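You operate a simulated robot arm through the tools that you are given. There is no shell and no other tool. Be economical: measure what you need, move in short steps, check, and stop when the job is done.

The job below is to be done with a simulated robot arm. You get a single attempt, and the scene is never put back.

Task
Grind one turn of pepper medium, then grind the rest coarse.
Fine: set the grind dial before each lot; cover and drawer stay shut.

Only the result counts: the job must be done as asked and must still hold three seconds after the hand-in. Knocking over, shifting, dropping, spilling or breaking anything else fails it. A push-on lid holds only when it is set on centred and level and pressed home; a screw cap is set on level and turned clockwise until tight.

Robot
A 7-joint arm with a two-finger parallel gripper, fixed in place. Base frame: the origin is at the foot of the arm, x ahead of it, y to its left, z up; the work surface is at about z = 0.8. Readings come in m, degrees, newtons and seconds.
With the tool pointing down near the work surface it reaches from about 0.3 to 0.7 m from the base axis. Its first joint turns from -66.0 to 66.0 degrees. Payload 1.57 kg.
The TCP is the grasp point between the finger pads, 0.03 m short of the fingertips. In the tool frame z runs along the fingers and y along their closing line. Largest opening 0.11 m; finger width 0.024, thickness 0.012; the body of the gripper, 0.048 by 0.112 m, starts 0.078 m behind the TCP.
Orientation is told as [roll, pitch, yaw] about the base's x, y, z axes, in that order, counted from this pose: with the fingers straight down and closing along the base's y, the tool's x points along the base's -x, its y along +y and its z along -z.

Tools
- The arm moves only by the tool servo_tool. Its argument "increments" is a list that holds one entry, the list of rows, each a list of 7 numbers: the shift along the tool's x, y, z in units of 250 mm (1.0 is 250 mm), then the turn, a rotation vector about the tool's x, y, z in units of 60 degrees (1.0 is 60 degrees), then the opening in per cent of the stroke, from 0 (shut) to 100 (fully open). In form: [[[x, y, z, rx, ry, rz, grip], ...]]. A call has 1 to 10 rows; each row is the pose to reach, as a shift and turn from the pose commanded when the call began, along the tool's axes at that moment. A call with a number of a shift or a turn outside -1 to 1 is refused whole. Each row takes 0.2 s and may step no farther than 0.05 m and 8.6 degrees from the row before; otherwise, or with a gripper value out of range, the whole call is refused. Where a pose cannot be reached the arm comes as near as it can. A force on the tool above 90 N (or 10 N above the force at the start of the call, whichever is more), or a blocked arm, ends the call early, and 0.2 s more pass. The fingers move at their own pace (about 0.108 m/s each) and stop on an object; they squeeze with about 43 N. The grip force told is the motor's: it shows also when the fingers shut on nothing. Time passes only in rows, and 0.2 s behind the last, so rows that repeat a pose let the fingers close. The reply holds the time, the measured pose of the TCP, the force on the tool along the base axes, the opening and the grip force, in the units named above and with some noise, with the torque about the TCP (base axes, N m) and any sound that the robot's microphone picked up.
- Cameras (640 x 400 px; columns grow to the right, rows downward): "scene" is fixed at [0.1589, -0.3872, 1.3965]; the picture's right is [0.83, -0.55, 0.00], its down [-0.35, -0.52, -0.78] and it looks along [0.43, 0.65, -0.63] (base axes); focal length 320 px, centre (320, 200). "wrist" rides on the gripper at [0.07, 0.016, -0.141] in the tool frame; the picture's right is [-0.23, 0.97, 0.00], its down [-0.85, -0.20, -0.48] and it looks along [-0.47, -0.11, 0.88] (tool axes); focal length 222 px, centre (320, 200). There is no depth. A picture from a camera that has moved, and an enlarged one, comes with that camera's place and axes in the base frame and with its lens.
- camera(camera): a new picture of that camera. No time passes.
- zoom(camera, box): a new picture of the part [left, top, right, bottom] of that camera's present view, enlarged. No time passes.
- job_done(): hands the job in; it is judged then, once.

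Go step by step. Nothing tells you positions but the pictures and the camera data: compare them with the known pose of the tool, close in by small moves and look again before you grip or let go. The budget is 120 turns and 76 pictures, counting those below and the enlarged ones. Unless the task says otherwise, let go and move clear before handing in, and close with one line.

The tools are called after "Request:" as name(argument=value, ...) on one line, values as JSON. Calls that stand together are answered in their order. servo_tool: Moves the arm, as the interface text tells. Its arguments: {"type":"object","properties":{"increments":{"type":"array"}},"required":["increments"]} The other tools are called the same way: camera (camera) takes a picture; zoom (camera, box) takes an enlarged picture of a part of a camera's view; job_done () hands the job in.

At the start:

```text
t: 0.0
ee_pos: [0.4392, 0.072, 1.1563]
orientation: [0.0, 0.0, 0.0]
force: [-0.6, 0.3, 0.3]
wrist_torque: [-0.01, 0.0, 0.01]
gripper_width: 0.1099
finger_force: 0.1
```

scene: 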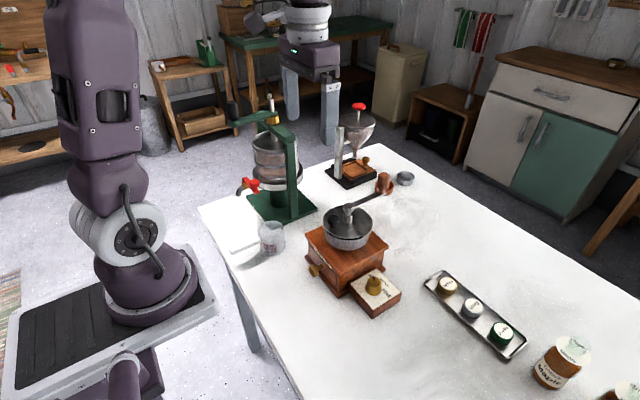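
wrist: 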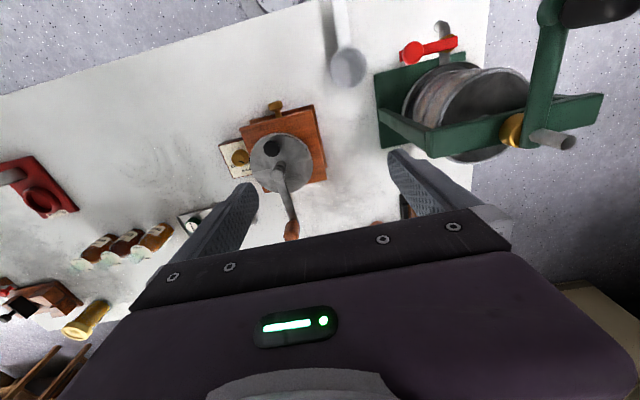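

I see a wooden hand mill with a crank, a small box with a knob next to it, and a tray with three labelled pieces. I'll look closer before moving.

Request:
zoom(camera="scene", box=[290, 160, 430, 330])

Request:
zoom(camera="scene", box=[410, 250, 640, 400])

Request:
zoom(camera="wrist", box=[190, 80, 350, 260])

Request:
zoom(camera="scene", box=[220, 80, 420, 260])

```text
2.35 times, centred on (360, 245) of scene
camera zoom: at [0.1589, -0.3872, 1.3965], right [0.83, -0.55, 0.0], down [-0.35, -0.52, -0.78], along [0.43, 0.65, -0.63], focal length 754 px, centre (226, 94)
```

zoom: 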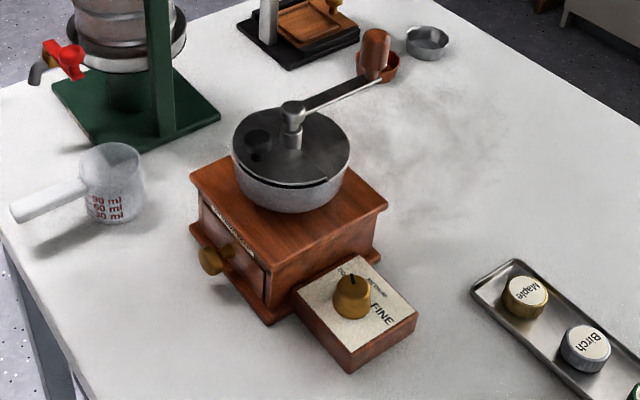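

```text
2.67 times, centred on (525, 325) of scene
camera zoom: at [0.1589, -0.3872, 1.3965], right [0.83, -0.55, 0.0], down [-0.35, -0.52, -0.78], along [0.43, 0.65, -0.63], focal length 854 px, centre (-227, -133)
```

zoom: 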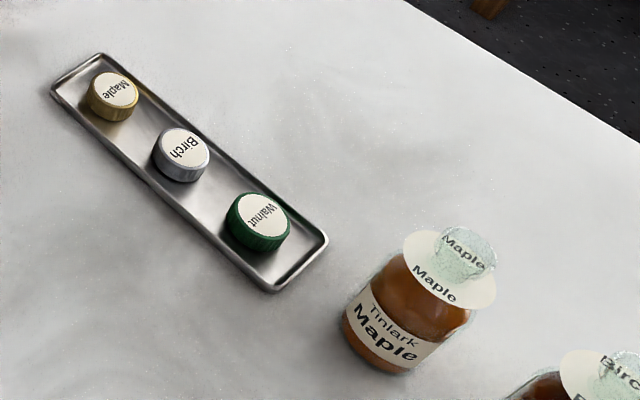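

```text
2.22 times, centred on (270, 170) of wrist
camera zoom: at [0.3705, 0.0882, 1.2977], right [0.23, 0.97, 0.0], down [0.85, -0.2, 0.48], along [0.47, -0.11, -0.88], focal length 494 px, centre (431, 267)
```

zoom: 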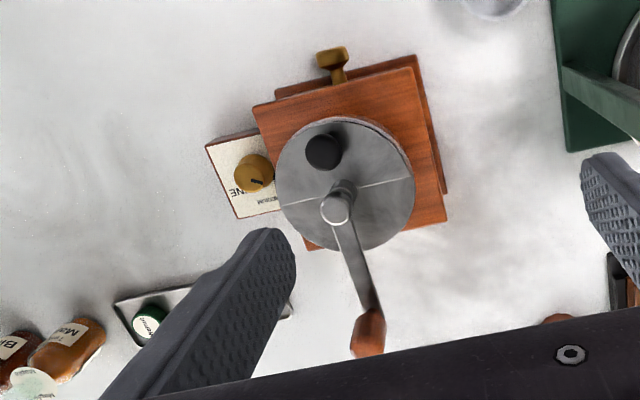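

```text
2.22 times, centred on (320, 170) of scene
camera zoom: at [0.1589, -0.3872, 1.3965], right [0.83, -0.55, 0.0], down [-0.35, -0.52, -0.78], along [0.43, 0.65, -0.63], focal length 712 px, centre (320, 267)
```

zoom: 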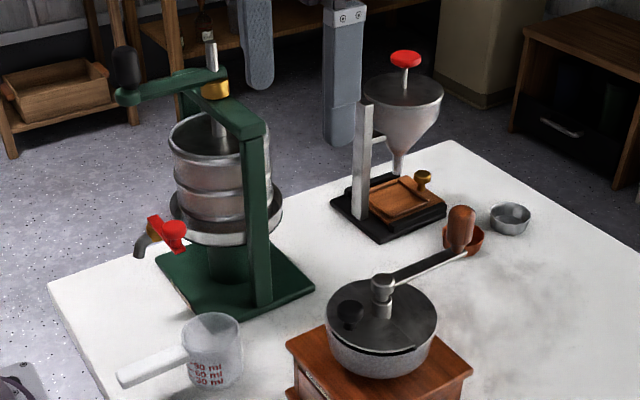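

The dial block sits at about (0.473, -0.103), the crank axis at (0.481, -0.004) and the crank knob at (0.569, -0.005, 1.00). I'll move so the wrist camera can read the dial.

Request:
servo_tool(increments=[[[0.047, -0.126, 0.077, 0, 0, 0, 100], [0.094, -0.253, 0.154, 0, 0, 0, 100], [0.142, -0.379, 0.23, 0, 0, 0, 100], [0.189, -0.506, 0.307, 0, 0, 0, 100], [0.236, -0.632, 0.384, 0, 0, 0, 100]]])

Request:
camera(camera="wrist")

```text
t: 1.2
ee_pos: [0.3818, -0.0853, 1.0598]
orientation: [0.0, -0.1, 0.1]
force: [-0.2, 0.1, 0.7]
wrist_torque: [0.0, 0.01, -0.02]
gripper_width: 0.1101
finger_force: 0.1
```

```text
69 pictures are left
camera wrist: at [0.3126, -0.0693, 1.2012], right [0.23, 0.97, 0.0], down [0.85, -0.2, 0.48], along [0.47, -0.11, -0.88], focal length 222 px, centre (320, 200)
```

wrist: 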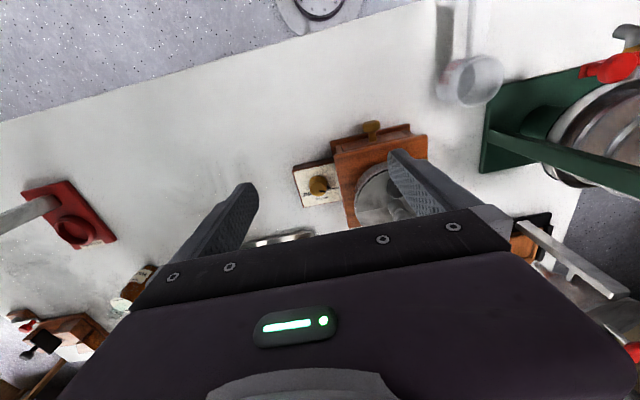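

Request:
zoom(camera="wrist", box=[280, 140, 380, 220])

Request:
zoom(camera="scene", box=[345, 260, 405, 310])

```text
5.00 times, centred on (330, 180) of wrist
camera zoom: at [0.3126, -0.0693, 1.2012], right [0.23, 0.97, 0.0], down [0.85, -0.2, 0.48], along [0.47, -0.11, -0.88], focal length 1111 px, centre (270, 300)
```

zoom: 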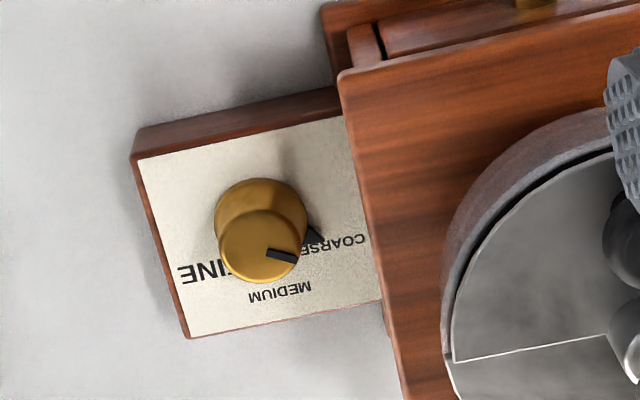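

```text
8.00 times, centred on (375, 285) of scene
camera zoom: at [0.1589, -0.3872, 1.3965], right [0.83, -0.55, 0.0], down [-0.35, -0.52, -0.78], along [0.43, 0.65, -0.63], focal length 2562 px, centre (-120, -480)
```

zoom: 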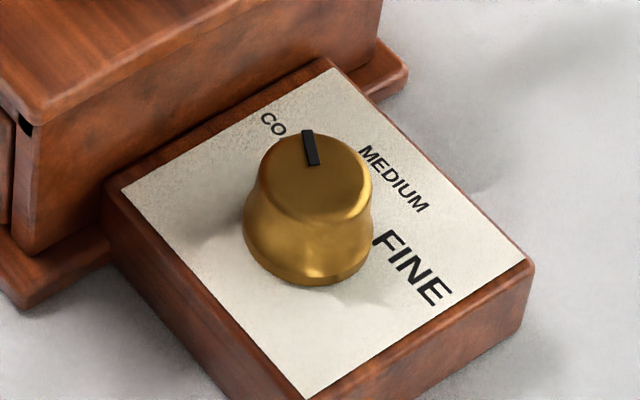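

The dial points at COARSE: about 59° from +x towards +y, with MEDIUM near 0° and FINE near -57°. The dial knob is at about (0.473, -0.111) with its top at z ≈ 0.86. I'll move above it and turn to yaw 120 so a clockwise turn of 60° has clearance.

Request:
servo_tool(increments=[[[-0.05, -0.015, 0.017, 0, 0, -0.14, 100], [-0.1, -0.03, 0.034, 0, 0, -0.28, 100], [-0.16, -0.045, 0.05, 0, 0, -0.42, 100], [-0.21, -0.06, 0.07, 0, 0, -0.56, 100], [-0.26, -0.075, 0.085, 0, 0, -0.7, 80], [-0.31, -0.09, 0.1, 0, 0, -0.84, 70], [-0.364, -0.103, 0.12, 0, 0, -0.98, 60]]])

Request:
servo_tool(increments=[[[0, 0, 0, 0, 0, -0.14, 60], [0, 0, 0, 0, 0, -0.28, 60], [0, 0, 0, 0, 0, -0.42, 60], [0, 0, 0, 0, 0, -0.56, 60], [0, 0, 0, 0, 0, -0.7, 60], [0, 0, 0, 0, 0, -0.84, 60], [0, 0, 0, 0, 0, -0.98, 60]]])

Request:
camera(camera="wrist")

Request:
camera(camera="scene")

```text
t: 2.8
ee_pos: [0.4702, -0.1121, 1.0301]
orientation: [-0.1, 0.0, 58.9]
force: [0.0, 0.3, 0.4]
wrist_torque: [0.0, -0.01, 0.03]
gripper_width: 0.0661
finger_force: 0.1
```

```text
t: 4.4
ee_pos: [0.4706, -0.1124, 1.0283]
orientation: [0.0, 0.0, 117.7]
force: [-0.9, -0.2, -0.2]
wrist_torque: [-0.04, -0.03, 0.0]
gripper_width: 0.0662
finger_force: 0.1
```

```text
66 pictures are left
camera wrist: at [0.4891, -0.1812, 1.1709], right [-0.97, -0.25, 0.0], down [-0.22, 0.85, 0.48], along [-0.12, 0.46, -0.88], focal length 222 px, centre (320, 200)
```

wrist: 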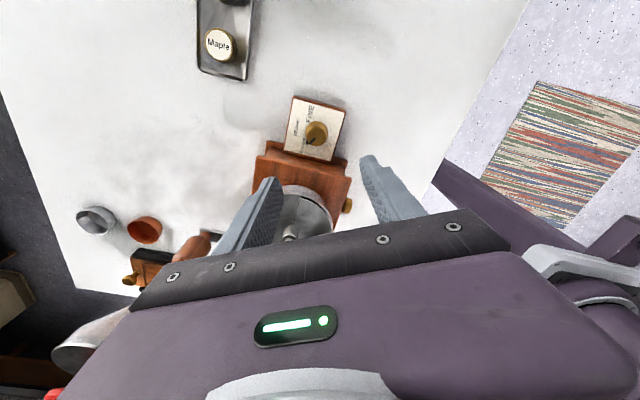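

```text
65 pictures are left
```

scene: 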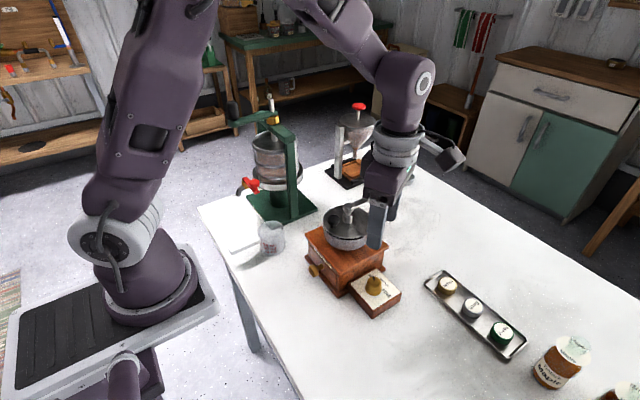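

Request:
zoom(camera="wrist", box=[270, 80, 370, 160])

```text
5.00 times, centred on (320, 120) of wrist
camera zoom: at [0.4891, -0.1812, 1.1709], right [-0.97, -0.25, 0.0], down [-0.22, 0.85, 0.48], along [-0.12, 0.46, -0.88], focal length 1111 px, centre (320, 600)
```

zoom: 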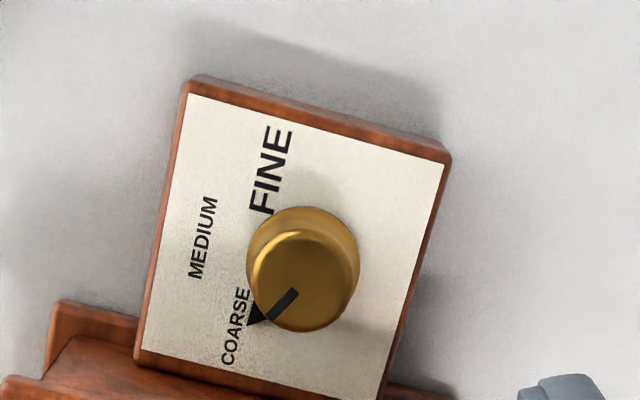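

The knob centre works out to (0.4757, -0.113). I'll descend part way with narrower fingers and check clearance.

Request:
servo_tool(increments=[[[0.003, -0.004, 0.15, 0, 0, 0, 48], [0.006, -0.008, 0.3, 0, 0, 0, 48], [0.009, -0.013, 0.43, 0, 0, 0, 48], [0.0116, -0.0166, 0.53, 0, 0, 0, 48]]])

Request:
zoom(camera="scene", box=[300, 170, 440, 320])

Request:
zoom(camera="wrist", box=[220, 100, 420, 240])

```text
t: 5.4
ee_pos: [0.4757, -0.1142, 0.8972]
orientation: [-0.1, 0.0, 117.6]
force: [0.0, 0.4, 0.8]
wrist_torque: [0.01, 0.0, -0.01]
gripper_width: 0.053
finger_force: 0.1
```

```text
2.67 times, centred on (370, 245) of scene
camera zoom: at [0.1589, -0.3872, 1.3965], right [0.83, -0.55, 0.0], down [-0.35, -0.52, -0.78], along [0.43, 0.65, -0.63], focal length 854 px, centre (187, 80)
```

zoom: 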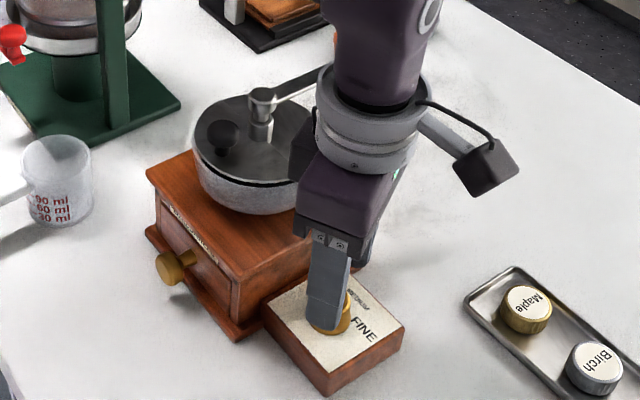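

```text
2.86 times, centred on (320, 170) of wrist
camera zoom: at [0.4949, -0.1841, 1.0379], right [-0.97, -0.25, 0.0], down [-0.22, 0.85, 0.48], along [-0.12, 0.46, -0.88], focal length 635 px, centre (320, 286)
```

zoom: 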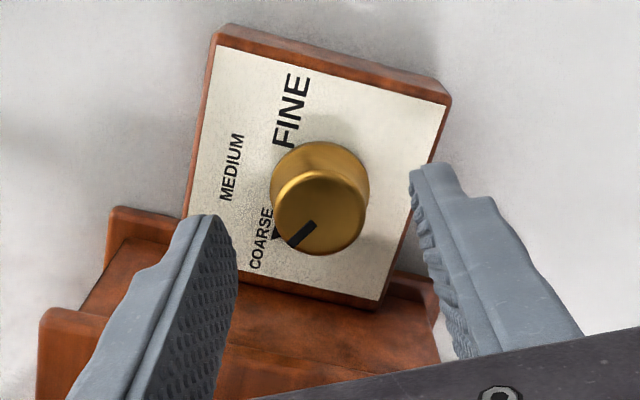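

The fingers straddle the dial knob with clearance. I'll descend to TCP z ≈ 0.873 and close.

Request:
servo_tool(increments=[[[0.003, 0, 0.05, 0, 0, 0, 48], [0.004, 0, 0.095, 0, 0, 0, 48], [0.004, 0, 0.095, 0, 0, 0, 20], [0.004, 0, 0.095, 0, 0, 0, 15], [0.004, 0, 0.095, 0, 0, 0, 15]]])

Request:
zoom(camera="wrist", box=[220, 100, 420, 240])

```text
t: 6.6
ee_pos: [0.4759, -0.1151, 0.8727]
orientation: [-0.1, 0.0, 117.5]
force: [10.8, 4.1, -6.8]
wrist_torque: [-0.26, -0.58, -0.01]
gripper_width: 0.0304
finger_force: 39.7
```

```text
2.86 times, centred on (320, 170) of wrist
camera zoom: at [0.4953, -0.1839, 1.0138], right [-0.97, -0.25, 0.0], down [-0.22, 0.85, 0.48], along [-0.12, 0.46, -0.88], focal length 635 px, centre (320, 286)
```

zoom: 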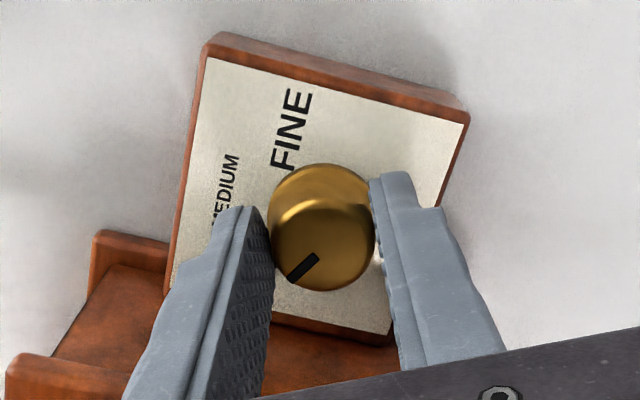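

Gripped, with a slight sideways load that I'll relieve by about 1.5 mm. Then I'll turn the dial 59° clockwise to MEDIUM.

Request:
servo_tool(increments=[[[0, -0.006, 0, 0, 0, 0, 15], [0, -0.006, 0, 0, 0, 0.14, 15], [0, -0.006, 0, 0, 0, 0.28, 15], [0, -0.006, 0, 0, 0, 0.42, 15], [0, -0.006, 0, 0, 0, 0.56, 15], [0, -0.006, 0, 0, 0, 0.7, 15], [0, -0.006, 0, 0, 0, 0.84, 15], [0, -0.006, 0, 0, 0, 0.975, 15]]])

Request:
zoom(camera="wrist", box=[220, 100, 420, 240])

Request:
zoom(camera="scene", box=[300, 170, 440, 320])

```text
t: 8.4
ee_pos: [0.4739, -0.1136, 0.8739]
orientation: [0.3, 0.2, 58.8]
force: [-30.1, -11.7, 12.1]
wrist_torque: [-0.14, 0.78, 0.06]
gripper_width: 0.0304
finger_force: 39.4
```

```text
2.86 times, centred on (320, 170) of wrist
camera zoom: at [0.4269, -0.1636, 1.0152], right [-0.72, 0.7, 0.01], down [0.62, 0.63, 0.47], along [0.33, 0.34, -0.88], focal length 635 px, centre (320, 286)
```

zoom: 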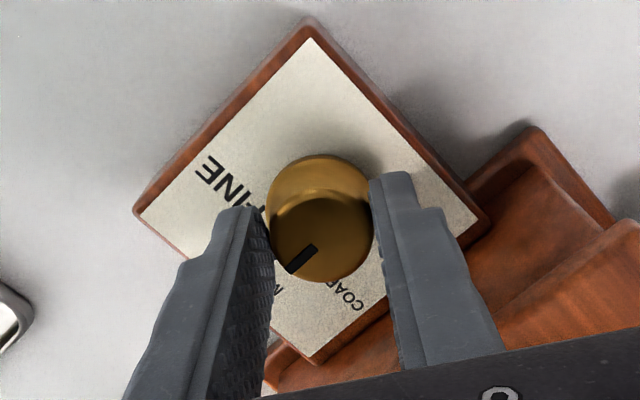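

```text
2.67 times, centred on (370, 245) of scene
camera zoom: at [0.158, -0.3874, 1.3966], right [0.83, -0.55, 0.0], down [-0.35, -0.52, -0.78], along [0.43, 0.65, -0.63], focal length 854 px, centre (187, 80)
```

zoom: 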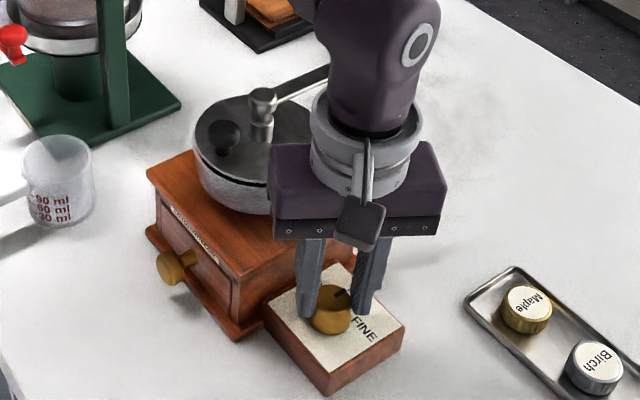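

The dial followed the turn and now points towards MEDIUM. I'll relieve the side load, let go, rise and check the pointer.

Request:
servo_tool(increments=[[[0.008, 0.005, 0, 0, 0, 0, 15], [0.008, 0.005, 0, 0, 0, 0, 48], [0.008, 0.005, 0, 0, 0, 0, 48], [0.008, 0.005, -0.1, 0, 0, 0, 48], [0.008, 0.005, -0.28, 0, 0, 0, 48], [0.008, 0.005, -0.46, 0, 0, 0, 48], [0.008, 0.005, -0.62, 0, 0, 0, 48]]])

Request:
zoom(camera="wrist", box=[270, 80, 370, 160])

Request:
zoom(camera="scene", box=[300, 170, 440, 320])

```text
t: 10.0
ee_pos: [0.4748, -0.1138, 1.0324]
orientation: [0.2, 0.0, 59.0]
force: [-0.6, 0.0, 0.5]
wrist_torque: [0.02, -0.01, 0.01]
gripper_width: 0.0528
finger_force: 0.1
```

```text
5.00 times, centred on (320, 120) of wrist
camera zoom: at [0.4269, -0.165, 1.1733], right [-0.72, 0.7, 0.0], down [0.61, 0.63, 0.48], along [0.33, 0.34, -0.88], focal length 1111 px, centre (320, 600)
```

zoom: 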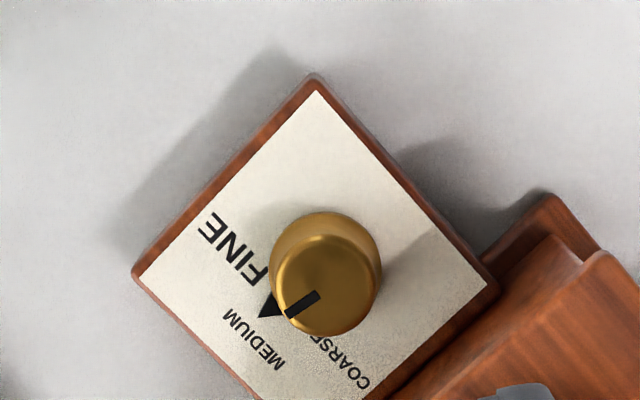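

```text
2.67 times, centred on (370, 245) of scene
camera zoom: at [0.1588, -0.3872, 1.3965], right [0.83, -0.55, 0.0], down [-0.35, -0.52, -0.78], along [0.43, 0.65, -0.63], focal length 854 px, centre (187, 80)
```

zoom: 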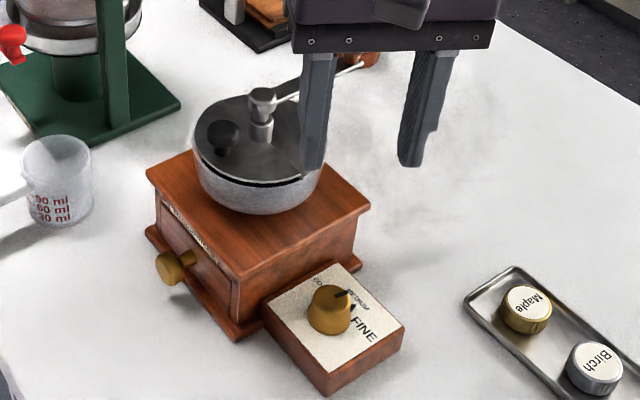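

Request:
zoom(camera="scene", box=[345, 260, 405, 310])

Request:
zoom(camera="wrist", box=[295, 95, 345, 130])

```text
8.00 times, centred on (375, 285) of scene
camera zoom: at [0.1588, -0.3872, 1.3965], right [0.83, -0.55, 0.0], down [-0.35, -0.52, -0.78], along [0.43, 0.65, -0.63], focal length 2562 px, centre (-120, -480)
```

zoom: 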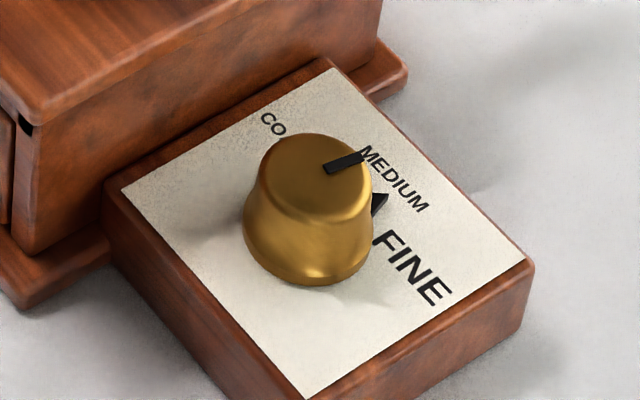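

```text
11.43 times, centred on (320, 112) of wrist
camera zoom: at [0.4269, -0.165, 1.1733], right [-0.72, 0.7, 0.0], down [0.61, 0.63, 0.48], along [0.33, 0.34, -0.88], focal length 2538 px, centre (320, 1200)
```

zoom: 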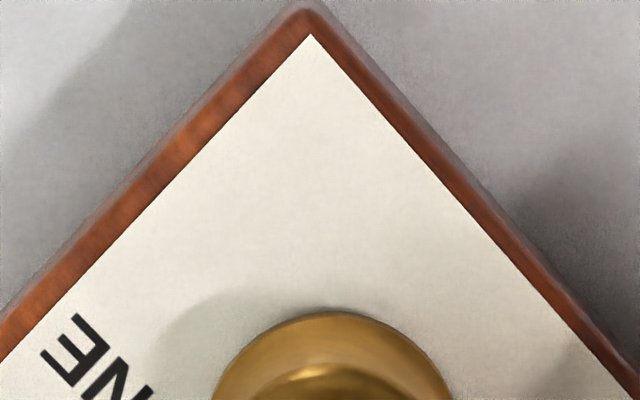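

The pointer sits about 5° past MEDIUM towards FINE. I'll regrip and nudge it back 5°.

Request:
servo_tool(increments=[[[0, 0, 0.16, 0, 0, 0, 48], [0, 0, 0.32, 0, 0, 0, 48], [0, 0, 0.48, 0, 0, 0, 48], [0, 0, 0.58, 0, 0, 0, 48], [0, 0, 0.632, 0, 0, 0, 48], [0, 0, 0.632, 0, 0, 0, 15], [0, 0, 0.632, 0, 0, 0, 15], [0, 0, 0.632, 0, 0, 0, 15]]])

Request:
servo_tool(increments=[[[0, 0, 0, 0, 0, -0.045, 15], [0, 0, 0, 0, 0, -0.09, 15], [0, 0, 0, 0, 0, -0.09, 15], [0, 0, 0, 0, 0, -0.09, 48], [0, 0, 0, 0, 0, -0.09, 48], [0, 0, -0.12, 0, 0, -0.09, 48], [0, 0, -0.3, 0, 0, -0.09, 48], [0, 0, -0.46, 0, 0, -0.09, 48], [0, 0, -0.62, 0, 0, -0.09, 48]]])

Request:
zoom(camera="wrist", box=[270, 80, 370, 160])

Request:
zoom(camera="scene", box=[345, 260, 405, 310])

```text
t: 11.8
ee_pos: [0.4736, -0.1142, 0.8735]
orientation: [0.4, 0.1, 59.1]
force: [-23.7, 19.3, -4.7]
wrist_torque: [0.26, 0.79, 0.07]
gripper_width: 0.0302
finger_force: 39.7
```

```text
t: 13.8
ee_pos: [0.4743, -0.1143, 1.0246]
orientation: [0.0, 0.1, 64.5]
force: [0.1, -0.5, -0.5]
wrist_torque: [-0.02, 0.02, 0.02]
gripper_width: 0.0528
finger_force: 0.0
```

```text
5.00 times, centred on (320, 120) of wrist
camera zoom: at [0.4317, -0.1695, 1.1665], right [-0.78, 0.62, 0.0], down [0.55, 0.69, 0.48], along [0.3, 0.37, -0.88], focal length 1111 px, centre (320, 600)
```

zoom: 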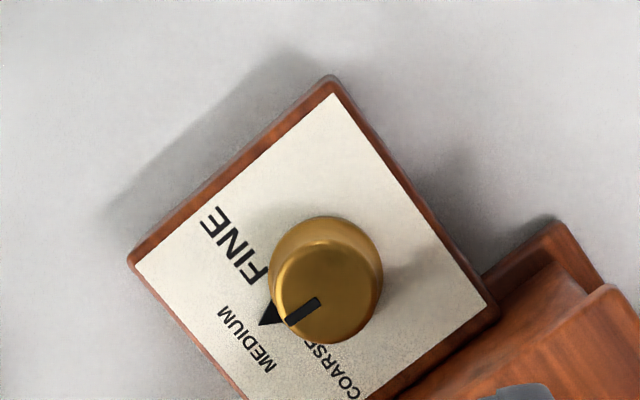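

```text
8.00 times, centred on (375, 285) of scene
camera zoom: at [0.1588, -0.3872, 1.3965], right [0.83, -0.55, 0.0], down [-0.35, -0.52, -0.78], along [0.43, 0.65, -0.63], focal length 2562 px, centre (-120, -480)
```

zoom: 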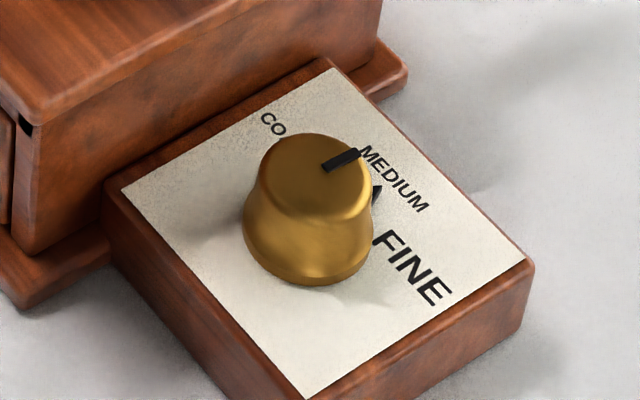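

The pointer is now squarely on MEDIUM. Next I'll rise, turn back to yaw ≈ 0 and look at the crank knob from near above.

Request:
servo_tool(increments=[[[0, 0, -0.18, 0, 0, 0.13, 60], [0, 0, -0.34, 0, 0, 0.27, 80], [-0.08, 0.01, -0.36, 0, 0, 0.41, 80], [-0.16, 0.02, -0.36, 0, 0, 0.55, 80], [-0.25, 0.035, -0.36, 0, 0, 0.69, 80], [-0.33, 0.05, -0.36, 0, 0, 0.83, 80], [-0.41, 0.06, -0.36, 0, 0, 0.97, 80], [-0.474, 0.066, -0.36, 0, 0, 1.0, 80]]])

Request:
servo_tool(increments=[[[0, 0, 0, 0, 0, 0.075, 80]]])

Request:
camera(camera="wrist")

Request:
zoom(camera="scene", box=[310, 150, 430, 250])

```text
t: 15.6
ee_pos: [0.5143, 0.0017, 1.1156]
orientation: [0.1, 0.0, 4.4]
force: [-0.3, -0.2, -0.4]
wrist_torque: [0.03, 0.01, 0.03]
gripper_width: 0.0879
finger_force: 0.0
```

```text
t: 16.0
ee_pos: [0.514, 0.0009, 1.1165]
orientation: [0.0, 0.0, -0.1]
force: [0.0, 1.3, 0.3]
wrist_torque: [0.01, -0.01, -0.04]
gripper_width: 0.0882
finger_force: 0.1
```

```text
52 pictures are left
camera wrist: at [0.4456, 0.0175, 1.2569], right [0.23, 0.97, 0.0], down [0.85, -0.2, 0.48], along [0.47, -0.11, -0.88], focal length 222 px, centre (320, 200)
```

wrist: 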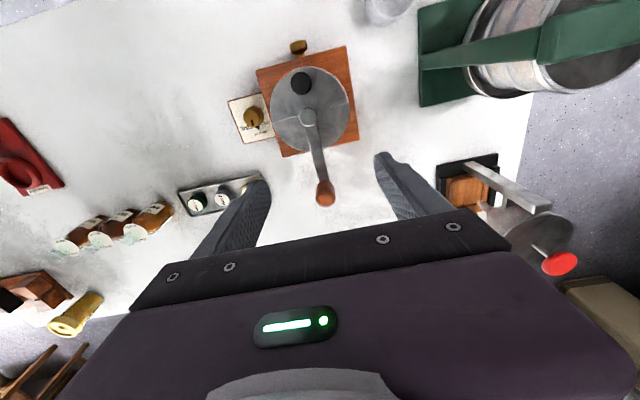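

```text
4.00 times, centred on (370, 200) of scene
camera zoom: at [0.1589, -0.3872, 1.3965], right [0.83, -0.55, 0.0], down [-0.35, -0.52, -0.78], along [0.43, 0.65, -0.63], focal length 1281 px, centre (120, 200)
```

zoom: 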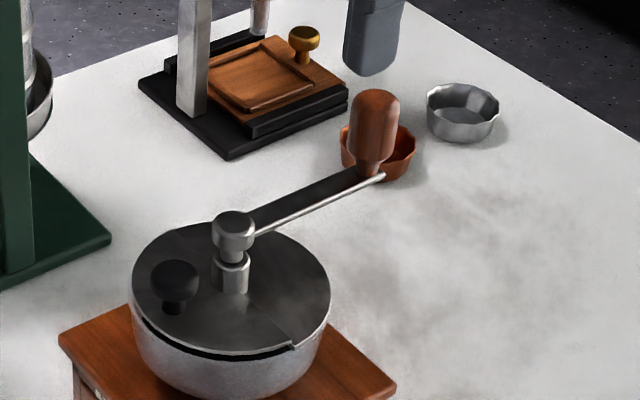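

Request:
zoom(camera="wrist", box=[250, 50, 370, 220])

```text
2.35 times, centred on (310, 135) of wrist
camera zoom: at [0.4456, 0.0175, 1.2569], right [0.23, 0.97, 0.0], down [0.85, -0.2, 0.48], along [0.47, -0.11, -0.88], focal length 523 px, centre (344, 353)
```

zoom: 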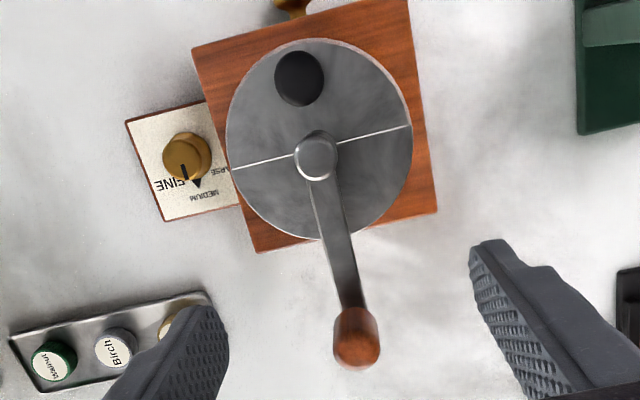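

The crank knob's axis is at about (0.569, -0.005), from z 0.975 to 1.025, with the arm just under it. I'll move above it, lower to TCP z ≈ 1.012 (tips stay above the arm), and check before closing.

Request:
servo_tool(increments=[[[-0.12, -0.012, 0, 0, 0, 0, 60], [-0.22, -0.024, 0, 0, 0, 0, 60], [-0.22, -0.024, 0.15, 0, 0, 0, 55], [-0.22, -0.024, 0.3, 0, 0, 0, 55], [-0.22, -0.024, 0.416, 0, 0, 0, 55]]])

Request:
zoom(camera="wrist", box=[220, 100, 420, 240])

Request:
zoom(camera="scene", box=[310, 130, 430, 250])

```text
t: 17.2
ee_pos: [0.5637, -0.005, 1.0093]
orientation: [0.0, 0.0, 0.0]
force: [0.0, 0.3, -0.3]
wrist_torque: [0.02, 0.0, -0.01]
gripper_width: 0.0604
finger_force: 0.1
```

```text
2.86 times, centred on (320, 170) of wrist
camera zoom: at [0.4959, 0.0112, 1.1507], right [0.23, 0.97, 0.0], down [0.85, -0.2, 0.48], along [0.47, -0.11, -0.88], focal length 635 px, centre (320, 286)
```

zoom: 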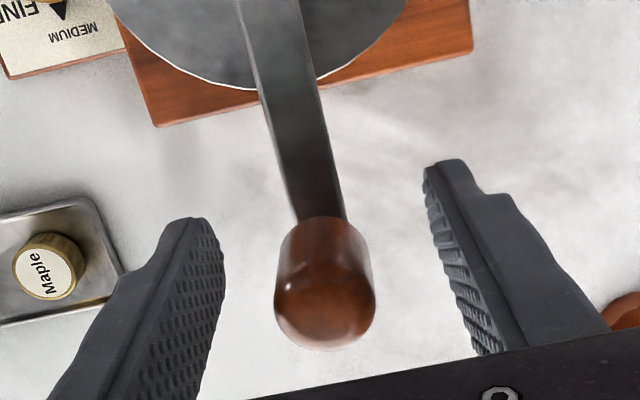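

```text
3.33 times, centred on (370, 190) of scene
camera zoom: at [0.1589, -0.3872, 1.3965], right [0.83, -0.55, 0.0], down [-0.35, -0.52, -0.78], along [0.43, 0.65, -0.63], focal length 1068 px, centre (153, 233)
```

zoom: 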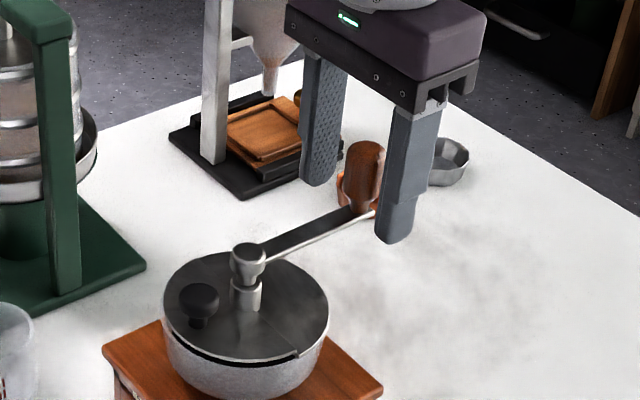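

The fingers straddle the knob, which is centred at (0.5695, -0.005). I'll shift 5 mm in x and close.

Request:
servo_tool(increments=[[[-0.022, 0, -0.012, 0, 0, 0, 55], [-0.022, 0, -0.012, 0, 0, 0, 12], [-0.022, 0, -0.012, 0, 0, 0, 12], [-0.022, 0, -0.012, 0, 0, 0, 12], [-0.022, 0, -0.012, 0, 0, 0, 12]]])

```text
t: 18.4
ee_pos: [0.5697, -0.0049, 1.0132]
orientation: [0.0, 0.0, 0.0]
force: [0.9, -0.2, -1.5]
wrist_torque: [-0.01, -0.24, -0.01]
gripper_width: 0.0245
finger_force: 36.1
```

A clean grip with almost no side load. I'll start the crank clockwise (from above) with a 30° test.

Request:
servo_tool(increments=[[[0.003, -0.046, 0, 0, 0, 0, 12], [0.0121, -0.0918, 0, 0, 0, 0, 12], [0.0268, -0.1358, 0, 0, 0, 0, 12], [0.0475, -0.1774, 0, 0, 0, 0, 12]]])

Request:
zoom(camera="scene", box=[290, 130, 430, 300])

```text
t: 19.4
ee_pos: [0.5586, -0.0505, 1.0146]
orientation: [0.1, -0.1, 0.0]
force: [2.2, 4.0, 1.4]
wrist_torque: [0.05, 0.24, -0.36]
gripper_width: 0.0242
finger_force: 36.1
```

```text
2.35 times, centred on (360, 215) of scene
camera zoom: at [0.1589, -0.3871, 1.3966], right [0.83, -0.55, 0.0], down [-0.35, -0.52, -0.78], along [0.43, 0.65, -0.63], focal length 754 px, centre (226, 165)
```

zoom: 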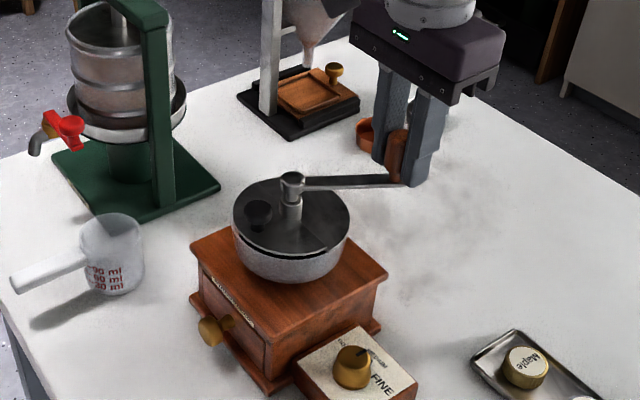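

The crank turns easily and nothing else moves. I'll continue clockwise from 30° to 150°.

Request:
servo_tool(increments=[[[0.0436, -0.06, 0, 0, 0, 0, 12], [0.0987, -0.1096, 0, 0, 0, 0, 12], [0.163, -0.1467, 0, 0, 0, 0, 12], [0.2335, -0.1696, 0, 0, 0, 0, 12], [0.3073, -0.1774, 0, 0, 0, 0, 12], [0.381, -0.1696, 0, 0, 0, 0, 12], [0.4516, -0.1467, 0, 0, 0, 0, 12], [0.5158, -0.1096, 0, 0, 0, 0, 12], [0.5709, -0.06, 0, 0, 0, 0, 12], [0.6145, 0, 0, 0, 0, 0, 12]]])

Request:
zoom(camera="scene", box=[290, 130, 430, 300])

```text
t: 21.6
ee_pos: [0.4049, -0.0494, 1.0147]
orientation: [0.1, 0.3, -0.1]
force: [-16.5, -8.6, -11.3]
wrist_torque: [-0.24, 0.75, 0.06]
gripper_width: 0.024
finger_force: 36.2
```

```text
2.35 times, centred on (360, 215) of scene
camera zoom: at [0.1586, -0.3875, 1.3965], right [0.83, -0.55, 0.0], down [-0.35, -0.52, -0.78], along [0.43, 0.65, -0.63], focal length 754 px, centre (226, 165)
```

zoom: 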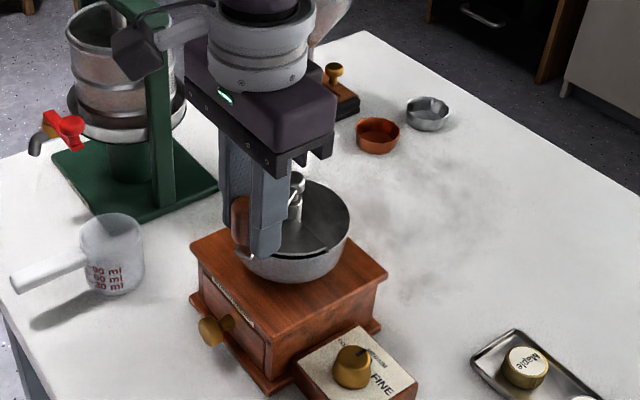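

About 18 N of outward load shows my circle is slightly off, so I'll add a 1.5 mm correction. Continuing from 150° to 270°.

Request:
servo_tool(increments=[[[0.0362, 0.0658, 0, 0, 0, 0, 12], [0.0516, 0.1383, 0, 0, 0, 0, 12], [0.0516, 0.2125, 0, 0, 0, 0, 12], [0.0362, 0.285, 0, 0, 0, 0, 12], [0.006, 0.3528, 0, 0, 0, 0, 12], [-0.0376, 0.4128, 0, 0, 0, 0, 12], [-0.0927, 0.4624, 0, 0, 0, 0, 12], [-0.157, 0.4995, 0, 0, 0, 0, 12], [-0.2275, 0.5224, 0, 0, 0, 0, 12], [-0.3013, 0.5302, 0, 0, 0, 0, 12]]])

Request:
zoom(camera="scene", box=[290, 130, 430, 300])

```text
t: 23.8
ee_pos: [0.4845, 0.0805, 1.014]
orientation: [0.0, -0.1, -0.1]
force: [0.1, 0.0, -0.6]
wrist_torque: [0.0, 0.02, -0.02]
gripper_width: 0.0129
finger_force: 0.0
```

```text
2.35 times, centred on (360, 215) of scene
camera zoom: at [0.1588, -0.3872, 1.3965], right [0.83, -0.55, 0.0], down [-0.35, -0.52, -0.78], along [0.43, 0.65, -0.63], focal length 754 px, centre (226, 165)
```

zoom: 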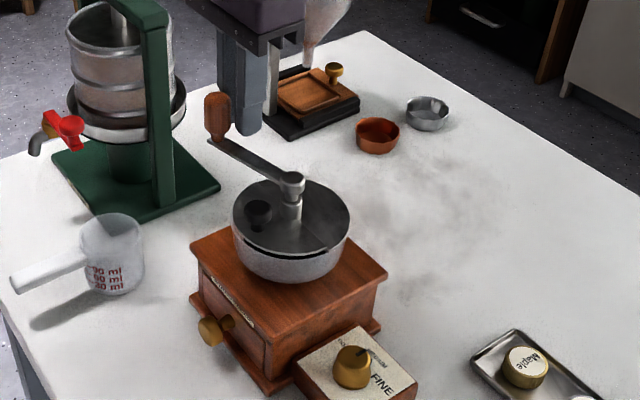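

The grip slipped: the crank stopped near 260° clockwise while the fingers went on empty. I'll rise, turn to yaw ≈ 100 and regrip so the closing line lies along the direction of travel, turning the tool with the crank.

Request:
servo_tool(increments=[[[0, 0, -0.15, 0, 0, 0, 12], [0, 0, -0.34, 0, 0, 0, 30], [0, 0, -0.38, 0, 0, -0.14, 60], [0, 0, -0.38, 0, 0, -0.28, 60], [0, 0, -0.38, 0, 0, -0.42, 60], [0, 0, -0.38, 0, 0, -0.56, 60], [0, 0, -0.38, 0, 0, -0.7, 60], [0, 0, -0.38, 0, 0, -0.84, 60], [0, 0, -0.38, 0, 0, -0.98, 60]]])

Request:
servo_tool(increments=[[[0, 0, 0, 0, 0, -0.14, 60], [0, 0, 0, 0, 0, -0.28, 60], [0, 0, 0, 0, 0, -0.42, 60], [0, 0, 0, 0, 0, -0.56, 60], [0, 0, 0, 0, 0, -0.7, 60], [0, 0, 0, 0, 0, -0.7, 60]]])

Request:
camera(camera="wrist")

Request:
zoom(camera="scene", box=[290, 130, 430, 300])

```text
t: 25.8
ee_pos: [0.4822, 0.08, 1.1093]
orientation: [0.0, 0.0, 58.8]
force: [0.2, -0.7, 0.0]
wrist_torque: [-0.02, 0.0, 0.01]
gripper_width: 0.0663
finger_force: 0.0
```

```text
t: 27.2
ee_pos: [0.4821, 0.0827, 1.1094]
orientation: [0.0, 0.0, 100.8]
force: [0.6, -0.3, -0.1]
wrist_torque: [-0.01, -0.02, 0.01]
gripper_width: 0.0658
finger_force: 0.0
```

```text
44 pictures are left
camera wrist: at [0.4803, 0.0104, 1.2518], right [-1.0, 0.04, 0.0], down [0.03, 0.88, 0.48], along [0.02, 0.48, -0.88], focal length 222 px, centre (320, 200)
```

wrist: 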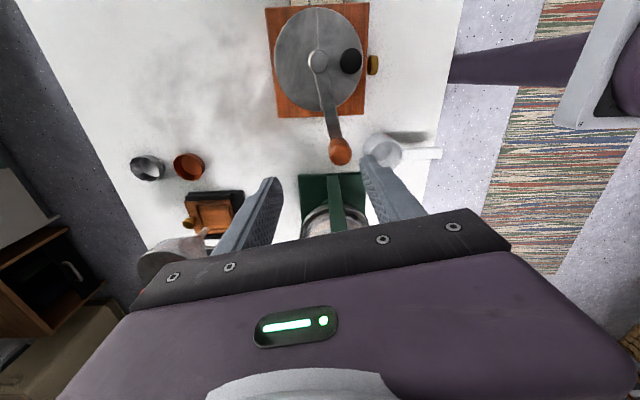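

```text
2.35 times, centred on (360, 215) of scene
camera zoom: at [0.1589, -0.3872, 1.3965], right [0.83, -0.55, 0.0], down [-0.35, -0.52, -0.78], along [0.43, 0.65, -0.63], focal length 754 px, centre (226, 165)
```

zoom: 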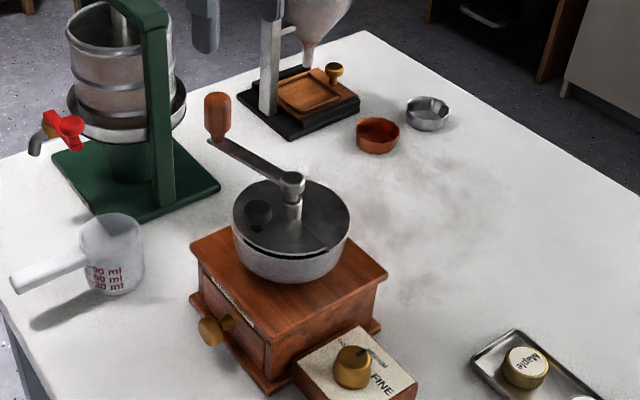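

Request:
zoom(camera="wrist", box=[260, 30, 420, 180])

```text
2.67 times, centred on (340, 105) of wrist
camera zoom: at [0.4803, 0.0104, 1.2518], right [-1.0, 0.04, 0.0], down [0.03, 0.88, 0.48], along [0.02, 0.48, -0.88], focal length 592 px, centre (267, 453)
```

zoom: 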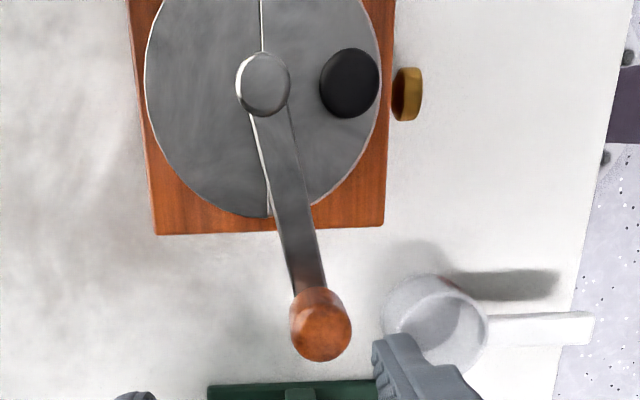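

The knob is at (0.462, 0.082), crank angle ≈ 257° clockwise, and the mill has not moved. Regripping there at yaw ≈ 103.

Request:
servo_tool(increments=[[[-0.012, 0.079, 0, 0, 0, -0.035, 50], [-0.012, 0.079, 0.13, 0, 0, -0.035, 50], [-0.012, 0.079, 0.27, 0, 0, -0.035, 50], [-0.012, 0.079, 0.385, 0, 0, -0.035, 50], [-0.012, 0.079, 0.385, 0, 0, -0.035, 50], [-0.012, 0.079, 0.385, 0, 0, -0.035, 10], [-0.012, 0.079, 0.385, 0, 0, -0.035, 10], [-0.012, 0.079, 0.385, 0, 0, -0.035, 10]]])

Request:
zoom(camera="wrist", box=[220, 60, 420, 240])

```text
t: 29.0
ee_pos: [0.4648, 0.0817, 1.0157]
orientation: [-0.1, 0.0, 102.9]
force: [0.8, 1.4, -8.3]
wrist_torque: [-0.11, -0.11, 0.11]
gripper_width: 0.0239
finger_force: 36.4
```

```text
2.22 times, centred on (320, 150) of wrist
camera zoom: at [0.4648, 0.0098, 1.1574], right [-1.0, 0.0, 0.0], down [0.0, 0.88, 0.48], along [0.0, 0.48, -0.88], focal length 494 px, centre (320, 311)
```

zoom: 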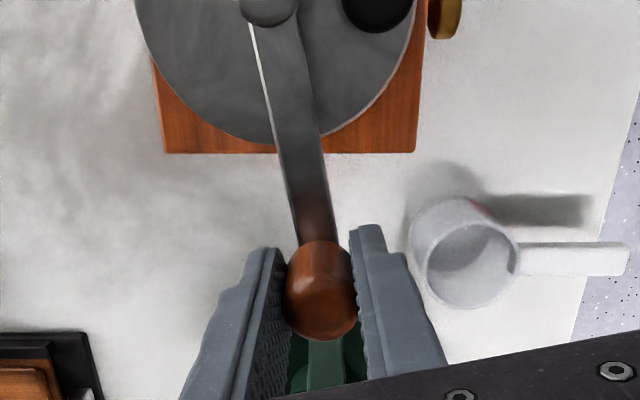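

Gripped well at crank angle ≈ 259°. I'll continue clockwise by 60° with the tool turning along.

Request:
servo_tool(increments=[[[0.0049, -0.0462, 0, 0, 0, 0.125, 10], [0.0158, -0.0912, 0, 0, 0, 0.25, 10], [0.0324, -0.1346, 0, 0, 0, 0.375, 10], [0.0546, -0.1754, 0, 0, 0, 0.5, 10], [0.0819, -0.2129, 0, 0, 0, 0.625, 10], [0.1139, -0.2465, 0, 0, 0, 0.75, 10], [0.15, -0.2757, 0, 0, 0, 0.875, 10], [0.1896, -0.3, 0, 0, 0, 1.0, 10]]])

Request:
zoom(camera="scene", box=[290, 130, 430, 300])

```text
t: 30.8
ee_pos: [0.5459, 0.0529, 1.0154]
orientation: [0.0, -0.2, 42.8]
force: [4.2, 5.4, 14.3]
wrist_torque: [-0.01, -0.05, -0.13]
gripper_width: 0.0243
finger_force: 36.1
```

```text
2.35 times, centred on (360, 215) of scene
camera zoom: at [0.1587, -0.3871, 1.3966], right [0.83, -0.55, 0.0], down [-0.35, -0.52, -0.78], along [0.43, 0.65, -0.63], focal length 754 px, centre (226, 165)
```

zoom: 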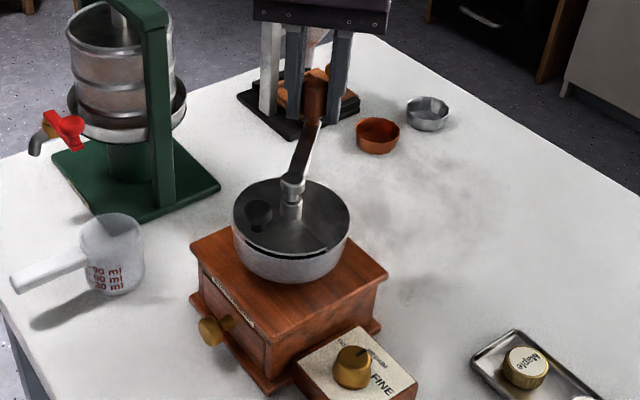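

The crank is now at ≈ 318°. I'll finish the remaining 41° to complete exactly one turn.

Request:
servo_tool(increments=[[[0.0036, -0.0425, 0, 0, 0, 0.115, 10], [0.0111, -0.0844, 0, 0, 0, 0.23, 10], [0.0247, -0.1249, 0, 0, 0, 0.345, 10], [0.0431, -0.1635, 0, 0, 0, 0.46, 10], [0.0659, -0.1996, 0, 0, 0, 0.575, 10], [0.092, -0.2326, 0, 0, 0, 0.69, 10], [0.092, -0.2326, 0, 0, 0, 0.69, 10]]])

Request:
zoom(camera="scene", box=[290, 130, 430, 300])

```text
t: 32.4
ee_pos: [0.5671, -0.0071, 1.0129]
orientation: [0.0, 0.3, 1.3]
force: [-10.2, -2.7, 3.5]
wrist_torque: [-0.04, -0.25, 0.18]
gripper_width: 0.0244
finger_force: 35.9
```

```text
2.35 times, centred on (360, 215) of scene
camera zoom: at [0.1585, -0.3873, 1.3965], right [0.83, -0.55, 0.0], down [-0.35, -0.52, -0.78], along [0.43, 0.65, -0.63], focal length 754 px, centre (226, 165)
```

zoom: 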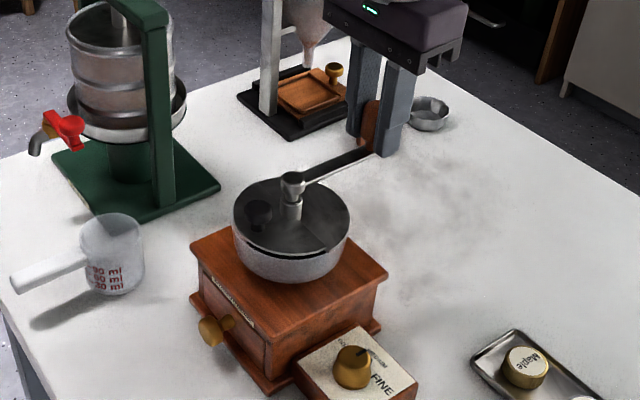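

One full turn at MEDIUM is done. There is printed text above the drawer; I'll read it for hints on direction before going on.

Request:
zoom(camera="scene", box=[300, 225, 350, 265])

```text
10.00 times, centred on (325, 245) of scene
camera zoom: at [0.1585, -0.3873, 1.3965], right [0.83, -0.55, 0.0], down [-0.35, -0.52, -0.78], along [0.43, 0.65, -0.63], focal length 3203 px, centre (270, -250)
```

zoom: 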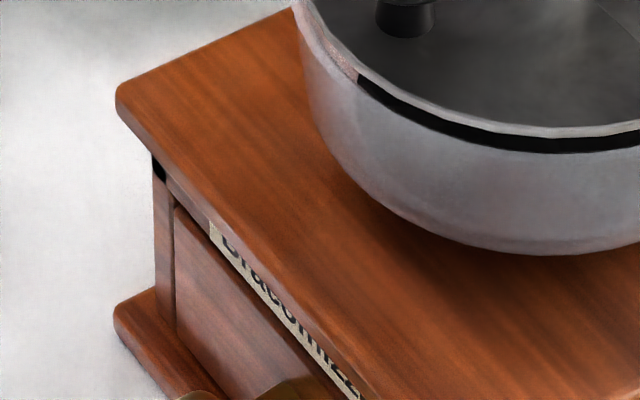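

Only a brand name. Now I'll release the crank, rise, and go back to above the dial at yaw ≈ 61.

Request:
servo_tool(increments=[[[0, 0, 0, 0, 0, 0, 48], [0, 0, 0, 0, 0, 0, 48], [0, 0, -0.17, 0, 0, 0, 48], [0, 0, -0.32, 0, 0, 0, 48]]])

Request:
servo_tool(increments=[[[0.05, -0.06, 0, 0, 0, -0.14, 48], [0.11, -0.12, 0, 0, 0, -0.28, 48], [0.17, -0.18, 0, 0, 0, -0.42, 48], [0.23, -0.25, 0, 0, 0, -0.56, 48], [0.29, -0.32, 0, 0, 0, -0.7, 48], [0.35, -0.38, 0.0, 0, 0, -0.84, 48], [0.38, -0.42, 0.1, 0, 0, -0.98, 48], [0.38, -0.42, 0.22, 0, 0, -0.98, 48], [0.38, -0.42, 0.22, 0, 0, -0.98, 48]]])

Request:
zoom(camera="wrist", box=[270, 80, 370, 160])

Request:
zoom(camera="scene", box=[290, 130, 430, 300])

```text
t: 33.4
ee_pos: [0.5676, -0.0044, 1.0899]
orientation: [0.0, -0.1, 1.5]
force: [-0.1, 0.8, -0.2]
wrist_torque: [-0.01, -0.01, 0.0]
gripper_width: 0.0527
finger_force: 0.1
```

```text
t: 35.4
ee_pos: [0.4767, -0.1142, 1.0397]
orientation: [0.0, 0.0, 60.2]
force: [-0.5, 0.1, 0.0]
wrist_torque: [-0.01, 0.0, 0.02]
gripper_width: 0.0526
finger_force: 0.1
```

```text
5.00 times, centred on (320, 120) of wrist
camera zoom: at [0.4282, -0.1672, 1.1809], right [-0.73, 0.68, 0.0], down [0.6, 0.64, 0.48], along [0.33, 0.35, -0.88], focal length 1111 px, centre (320, 600)
```

zoom: 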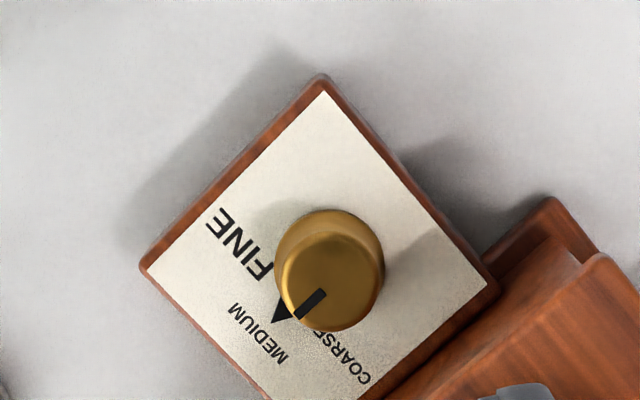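

```text
2.35 times, centred on (360, 215) of scene
camera zoom: at [0.1589, -0.3872, 1.3965], right [0.83, -0.55, 0.0], down [-0.35, -0.52, -0.78], along [0.43, 0.65, -0.63], focal length 754 px, centre (226, 165)
```

zoom: 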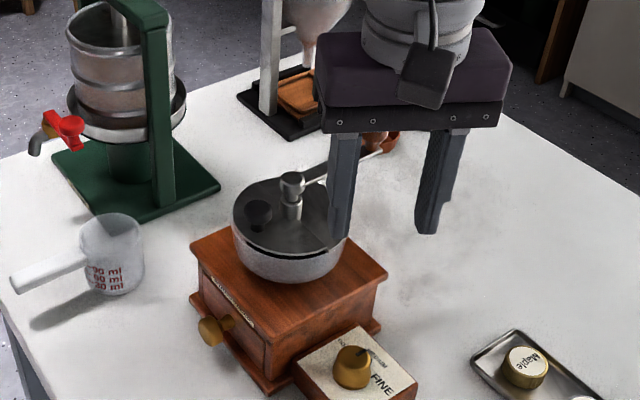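

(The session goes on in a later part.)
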